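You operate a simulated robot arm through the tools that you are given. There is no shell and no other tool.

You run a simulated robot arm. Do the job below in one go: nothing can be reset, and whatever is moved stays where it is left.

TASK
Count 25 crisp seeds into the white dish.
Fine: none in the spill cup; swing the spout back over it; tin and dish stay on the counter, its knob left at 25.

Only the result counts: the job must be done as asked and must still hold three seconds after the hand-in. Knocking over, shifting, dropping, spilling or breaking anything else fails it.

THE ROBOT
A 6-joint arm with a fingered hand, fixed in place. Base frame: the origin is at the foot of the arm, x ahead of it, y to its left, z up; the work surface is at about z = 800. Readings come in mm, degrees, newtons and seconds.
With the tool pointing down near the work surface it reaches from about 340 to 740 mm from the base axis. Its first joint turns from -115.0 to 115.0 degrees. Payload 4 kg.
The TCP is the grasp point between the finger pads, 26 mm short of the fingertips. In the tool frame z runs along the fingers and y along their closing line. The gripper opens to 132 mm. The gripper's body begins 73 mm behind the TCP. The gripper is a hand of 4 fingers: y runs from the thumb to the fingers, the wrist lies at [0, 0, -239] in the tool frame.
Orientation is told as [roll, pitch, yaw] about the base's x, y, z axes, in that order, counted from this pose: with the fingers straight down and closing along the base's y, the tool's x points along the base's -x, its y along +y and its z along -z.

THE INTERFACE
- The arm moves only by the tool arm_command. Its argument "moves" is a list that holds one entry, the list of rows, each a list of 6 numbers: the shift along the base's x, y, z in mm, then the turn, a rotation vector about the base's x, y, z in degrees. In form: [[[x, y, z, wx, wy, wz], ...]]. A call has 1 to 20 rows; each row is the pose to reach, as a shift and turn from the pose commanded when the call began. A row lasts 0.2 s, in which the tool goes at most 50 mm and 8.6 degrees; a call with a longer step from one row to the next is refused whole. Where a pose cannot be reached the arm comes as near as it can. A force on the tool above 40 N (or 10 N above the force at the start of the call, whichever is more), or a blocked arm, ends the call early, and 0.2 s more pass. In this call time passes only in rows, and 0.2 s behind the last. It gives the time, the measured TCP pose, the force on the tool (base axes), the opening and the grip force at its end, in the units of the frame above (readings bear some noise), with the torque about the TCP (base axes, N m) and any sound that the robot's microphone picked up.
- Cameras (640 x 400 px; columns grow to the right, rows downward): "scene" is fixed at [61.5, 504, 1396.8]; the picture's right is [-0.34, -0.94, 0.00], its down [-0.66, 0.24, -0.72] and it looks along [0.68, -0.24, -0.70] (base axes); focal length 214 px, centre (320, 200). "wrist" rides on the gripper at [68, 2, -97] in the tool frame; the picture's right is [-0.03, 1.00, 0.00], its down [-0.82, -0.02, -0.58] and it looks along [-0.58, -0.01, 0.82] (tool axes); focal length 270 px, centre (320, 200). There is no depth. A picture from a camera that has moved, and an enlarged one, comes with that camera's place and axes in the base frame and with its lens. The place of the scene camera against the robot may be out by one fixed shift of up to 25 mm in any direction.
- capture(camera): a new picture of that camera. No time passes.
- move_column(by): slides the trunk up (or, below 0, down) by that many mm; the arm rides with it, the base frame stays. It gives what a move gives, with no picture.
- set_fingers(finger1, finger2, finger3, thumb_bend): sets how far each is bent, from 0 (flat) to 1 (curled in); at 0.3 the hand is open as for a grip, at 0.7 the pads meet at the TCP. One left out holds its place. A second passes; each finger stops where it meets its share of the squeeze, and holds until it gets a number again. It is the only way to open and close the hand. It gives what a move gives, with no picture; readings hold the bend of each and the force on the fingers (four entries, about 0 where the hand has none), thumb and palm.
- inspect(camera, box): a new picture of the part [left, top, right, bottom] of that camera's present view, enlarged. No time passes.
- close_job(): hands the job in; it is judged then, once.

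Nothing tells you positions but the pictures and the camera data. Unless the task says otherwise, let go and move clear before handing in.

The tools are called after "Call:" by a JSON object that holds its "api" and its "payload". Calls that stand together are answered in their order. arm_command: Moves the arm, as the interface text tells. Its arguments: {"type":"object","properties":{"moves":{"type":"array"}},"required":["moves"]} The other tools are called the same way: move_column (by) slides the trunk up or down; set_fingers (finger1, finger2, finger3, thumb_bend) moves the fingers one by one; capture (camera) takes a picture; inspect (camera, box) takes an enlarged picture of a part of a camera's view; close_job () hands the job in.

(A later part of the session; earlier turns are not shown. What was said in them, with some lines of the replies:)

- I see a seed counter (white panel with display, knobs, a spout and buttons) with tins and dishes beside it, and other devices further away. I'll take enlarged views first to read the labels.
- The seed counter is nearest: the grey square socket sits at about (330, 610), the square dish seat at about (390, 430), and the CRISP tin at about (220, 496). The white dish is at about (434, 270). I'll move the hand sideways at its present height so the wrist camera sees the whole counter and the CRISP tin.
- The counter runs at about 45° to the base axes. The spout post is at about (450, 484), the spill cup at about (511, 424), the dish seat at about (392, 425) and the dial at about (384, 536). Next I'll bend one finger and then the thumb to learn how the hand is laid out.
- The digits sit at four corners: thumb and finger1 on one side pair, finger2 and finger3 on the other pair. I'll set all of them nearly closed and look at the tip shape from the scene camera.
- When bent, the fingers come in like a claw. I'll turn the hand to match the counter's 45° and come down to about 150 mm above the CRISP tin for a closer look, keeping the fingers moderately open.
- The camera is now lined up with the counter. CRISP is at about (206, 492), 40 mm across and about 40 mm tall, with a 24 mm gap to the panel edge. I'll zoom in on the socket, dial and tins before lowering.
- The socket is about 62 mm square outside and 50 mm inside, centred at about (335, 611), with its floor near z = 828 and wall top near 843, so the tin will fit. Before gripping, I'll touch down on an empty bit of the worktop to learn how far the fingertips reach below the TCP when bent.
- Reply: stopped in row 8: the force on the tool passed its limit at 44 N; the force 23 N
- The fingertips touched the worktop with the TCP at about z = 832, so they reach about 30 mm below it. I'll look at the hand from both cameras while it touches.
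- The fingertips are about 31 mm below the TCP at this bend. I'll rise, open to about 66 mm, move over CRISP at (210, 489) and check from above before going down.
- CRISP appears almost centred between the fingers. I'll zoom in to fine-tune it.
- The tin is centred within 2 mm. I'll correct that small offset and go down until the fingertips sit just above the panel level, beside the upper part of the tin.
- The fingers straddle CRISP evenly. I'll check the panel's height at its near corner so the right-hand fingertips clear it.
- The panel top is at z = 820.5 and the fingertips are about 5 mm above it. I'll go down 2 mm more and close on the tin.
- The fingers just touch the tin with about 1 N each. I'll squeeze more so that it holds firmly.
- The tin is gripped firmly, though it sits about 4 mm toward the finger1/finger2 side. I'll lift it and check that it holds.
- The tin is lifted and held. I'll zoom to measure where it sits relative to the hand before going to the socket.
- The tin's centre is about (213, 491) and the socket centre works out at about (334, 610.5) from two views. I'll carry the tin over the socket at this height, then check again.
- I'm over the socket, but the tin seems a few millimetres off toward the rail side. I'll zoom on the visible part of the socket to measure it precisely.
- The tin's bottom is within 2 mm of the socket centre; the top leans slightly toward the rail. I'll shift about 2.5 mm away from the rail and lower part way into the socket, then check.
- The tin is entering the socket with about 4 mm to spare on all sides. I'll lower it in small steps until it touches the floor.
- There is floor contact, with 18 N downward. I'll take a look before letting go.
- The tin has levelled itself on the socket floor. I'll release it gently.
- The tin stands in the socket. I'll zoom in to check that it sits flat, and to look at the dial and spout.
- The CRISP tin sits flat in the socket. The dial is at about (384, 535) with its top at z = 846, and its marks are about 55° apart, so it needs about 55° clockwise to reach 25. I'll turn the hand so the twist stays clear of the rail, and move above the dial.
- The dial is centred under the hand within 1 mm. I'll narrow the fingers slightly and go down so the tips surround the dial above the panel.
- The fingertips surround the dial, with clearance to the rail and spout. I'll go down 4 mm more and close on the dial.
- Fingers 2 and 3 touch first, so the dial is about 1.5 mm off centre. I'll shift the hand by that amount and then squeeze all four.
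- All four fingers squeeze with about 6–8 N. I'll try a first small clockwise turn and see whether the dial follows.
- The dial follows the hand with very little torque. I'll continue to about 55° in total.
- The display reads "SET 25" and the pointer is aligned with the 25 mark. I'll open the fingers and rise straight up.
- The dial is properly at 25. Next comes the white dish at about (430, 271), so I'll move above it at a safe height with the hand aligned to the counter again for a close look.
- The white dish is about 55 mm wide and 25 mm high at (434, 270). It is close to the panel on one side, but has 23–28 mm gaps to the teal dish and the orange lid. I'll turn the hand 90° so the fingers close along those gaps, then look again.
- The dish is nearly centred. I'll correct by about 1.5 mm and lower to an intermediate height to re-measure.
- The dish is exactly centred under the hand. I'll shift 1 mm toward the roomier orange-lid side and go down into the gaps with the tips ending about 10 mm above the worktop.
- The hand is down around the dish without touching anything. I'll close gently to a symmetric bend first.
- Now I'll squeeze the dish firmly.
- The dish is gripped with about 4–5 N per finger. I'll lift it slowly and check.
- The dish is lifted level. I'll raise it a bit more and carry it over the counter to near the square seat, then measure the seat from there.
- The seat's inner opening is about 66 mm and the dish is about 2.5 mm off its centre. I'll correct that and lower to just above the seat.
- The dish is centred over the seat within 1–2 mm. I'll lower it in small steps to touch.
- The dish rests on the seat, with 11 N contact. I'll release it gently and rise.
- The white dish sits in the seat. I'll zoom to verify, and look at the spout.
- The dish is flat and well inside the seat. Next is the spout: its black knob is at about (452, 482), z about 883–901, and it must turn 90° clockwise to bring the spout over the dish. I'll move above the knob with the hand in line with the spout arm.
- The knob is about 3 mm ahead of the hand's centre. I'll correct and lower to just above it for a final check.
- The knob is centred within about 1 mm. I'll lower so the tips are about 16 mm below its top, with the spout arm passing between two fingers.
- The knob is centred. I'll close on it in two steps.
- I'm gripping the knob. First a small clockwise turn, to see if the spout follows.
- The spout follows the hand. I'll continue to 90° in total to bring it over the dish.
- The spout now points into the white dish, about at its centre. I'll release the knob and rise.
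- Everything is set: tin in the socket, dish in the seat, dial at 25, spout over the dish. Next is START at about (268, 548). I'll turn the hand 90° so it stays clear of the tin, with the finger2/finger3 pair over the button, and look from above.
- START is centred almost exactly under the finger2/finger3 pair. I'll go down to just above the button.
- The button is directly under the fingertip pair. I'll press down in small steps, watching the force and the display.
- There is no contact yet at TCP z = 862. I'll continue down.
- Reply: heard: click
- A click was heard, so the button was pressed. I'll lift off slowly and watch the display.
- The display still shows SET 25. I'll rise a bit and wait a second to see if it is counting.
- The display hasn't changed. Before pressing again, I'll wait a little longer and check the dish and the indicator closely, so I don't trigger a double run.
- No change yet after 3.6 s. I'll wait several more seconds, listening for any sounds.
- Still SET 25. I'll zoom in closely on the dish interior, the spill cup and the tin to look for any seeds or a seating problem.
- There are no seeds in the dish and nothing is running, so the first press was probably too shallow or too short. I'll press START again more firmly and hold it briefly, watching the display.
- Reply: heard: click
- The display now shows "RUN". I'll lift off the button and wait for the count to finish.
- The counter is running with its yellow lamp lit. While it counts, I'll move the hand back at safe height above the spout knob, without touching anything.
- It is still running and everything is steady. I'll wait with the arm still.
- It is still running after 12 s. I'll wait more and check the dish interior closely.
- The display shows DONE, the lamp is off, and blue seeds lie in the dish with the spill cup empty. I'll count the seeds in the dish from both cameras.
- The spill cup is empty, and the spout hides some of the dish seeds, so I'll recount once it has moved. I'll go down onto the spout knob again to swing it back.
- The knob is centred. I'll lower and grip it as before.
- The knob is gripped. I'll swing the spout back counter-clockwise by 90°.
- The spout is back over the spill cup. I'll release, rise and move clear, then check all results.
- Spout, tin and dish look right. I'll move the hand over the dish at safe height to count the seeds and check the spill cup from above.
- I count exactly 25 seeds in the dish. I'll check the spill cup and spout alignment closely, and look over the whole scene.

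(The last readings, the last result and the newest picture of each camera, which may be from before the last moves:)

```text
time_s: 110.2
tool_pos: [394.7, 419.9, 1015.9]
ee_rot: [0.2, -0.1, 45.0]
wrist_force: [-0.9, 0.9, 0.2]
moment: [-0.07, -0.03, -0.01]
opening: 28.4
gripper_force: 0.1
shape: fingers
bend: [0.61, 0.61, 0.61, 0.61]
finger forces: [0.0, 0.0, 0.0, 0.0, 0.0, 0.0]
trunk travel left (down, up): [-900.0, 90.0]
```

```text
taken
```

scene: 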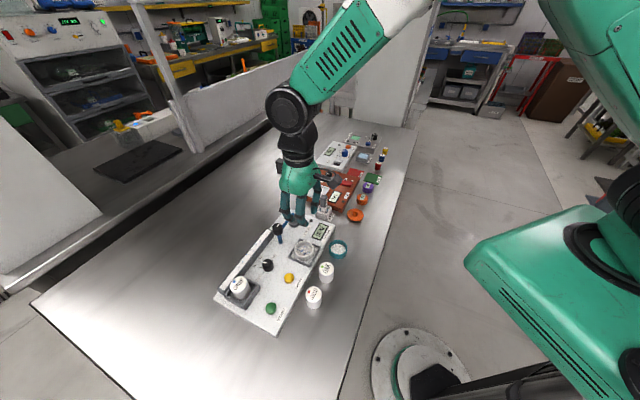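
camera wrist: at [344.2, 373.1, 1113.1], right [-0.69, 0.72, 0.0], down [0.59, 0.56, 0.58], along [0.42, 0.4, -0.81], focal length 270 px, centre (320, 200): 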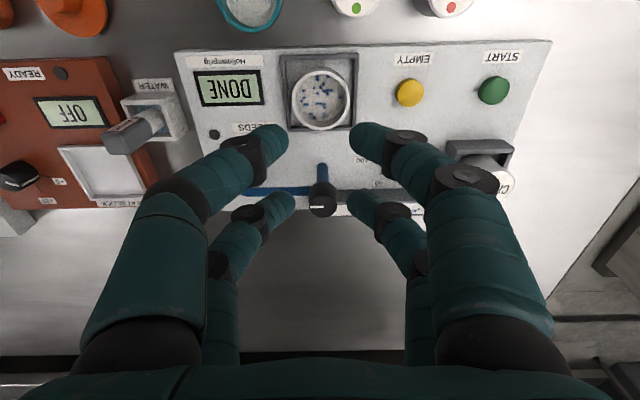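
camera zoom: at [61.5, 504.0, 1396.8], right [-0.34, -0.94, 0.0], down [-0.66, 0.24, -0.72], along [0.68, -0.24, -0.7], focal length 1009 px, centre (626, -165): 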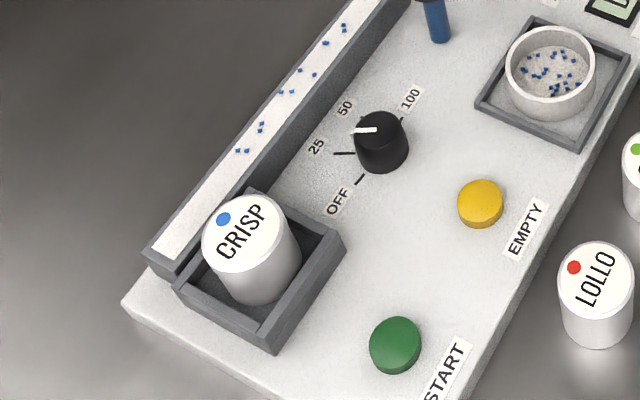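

The hand blocks the cup in this view. I'll move it up and away, near its starting place, and do a final check.

Call:
{"api": "arm_command", "payload": {"moves": [[[0, 0, 45, 0, 0, 0], [0, 0, 90, 0, 0, 0], [0, -10, 135, 0, 0, 0], [-10, -40, 170, 0, 0, 0], [-25, -70, 200, 0, 0, 0], [-44, -110, 205, 0, 0, 0], [-60, -150, 205, 0, 0, 0]]]}}

Call:
{"api": "inspect", "payload": {"camera": "scene", "box": [270, 200, 320, 245]}}

Call:
{"api": "capture", "payload": {"camera": "wrist"}}

Call:
{"api": "inspect", "payload": {"camera": "scene", "box": [200, 110, 420, 340]}}

```text
time_s: 111.8
tool_pos: [334.8, 268.8, 1222.1]
ee_rot: [0.2, -0.2, 45.0]
wrist_force: [0.2, 0.5, -0.2]
moment: [0.01, -0.01, 0.01]
opening: 28.6
gripper_force: 0.1
shape: fingers
bend: [0.61, 0.61, 0.61, 0.61]
finger forces: [0.0, 0.0, 0.0, 0.0, 0.0, 0.0]
trunk travel left (down, up): [-900.0, 90.0]
```

```text
8.89 times, centred on (295, 222) of scene
camera zoom: at [61.5, 504.0, 1396.8], right [-0.34, -0.94, 0.0], down [-0.66, 0.24, -0.72], along [0.68, -0.24, -0.7], focal length 1906 px, centre (542, 0)
```

zoom: 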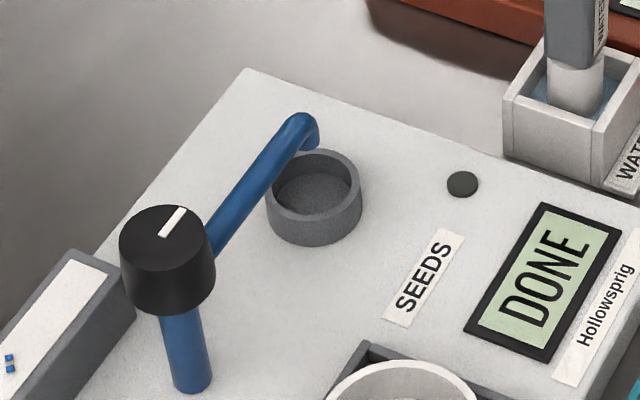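

```text
taken
camera wrist: at [284.3, 221.0, 1318.8], right [-0.69, 0.72, 0.0], down [0.59, 0.56, 0.58], along [0.42, 0.4, -0.81], focal length 270 px, centre (320, 200)
```

wrist: 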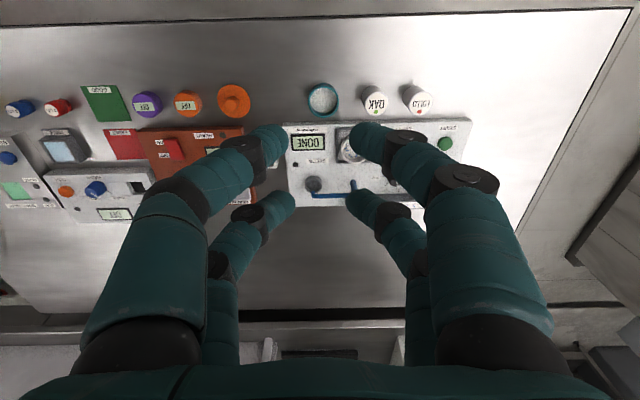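

```text
1.74 times, centred on (310, 225) of scene
camera zoom: at [61.5, 504.0, 1396.8], right [-0.34, -0.94, 0.0], down [-0.66, 0.24, -0.72], along [0.68, -0.24, -0.7], focal length 373 px, centre (337, 156)
```

zoom: 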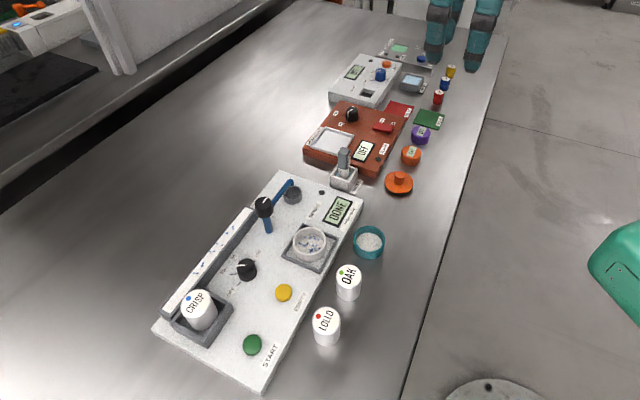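

Final check: there are 25 crisp seeds in the white dish on its seat and the spill cup is empty with the spout back over it. The CRISP tin is in its socket, the dial is at 25, nothing else has moved, and the hand is clear. I'll hand in the job.

Call:
{"api": "close_job", "payload": {}}

```text
The job is handed in.
```

The job is handed in. I counted 25 crisp seeds in the white dish from above, and the counter's display reads DONE.

- **Spill cup:** it is empty, and the spout is back over it.
- **Tin and dish:** the CRISP tin is still in its socket and the dish is still on its seat, both on the counter.
- **Knob:** it is left at 25.
- **Everything else:** nothing else looked moved, and the hand is up and clear of the counter.

The first press of START clicked but nothing ran and no seeds dropped. I pressed it a second time and it then ran normally. About ten seeds are still on the feed track; I left them there and did not press EMPTY.
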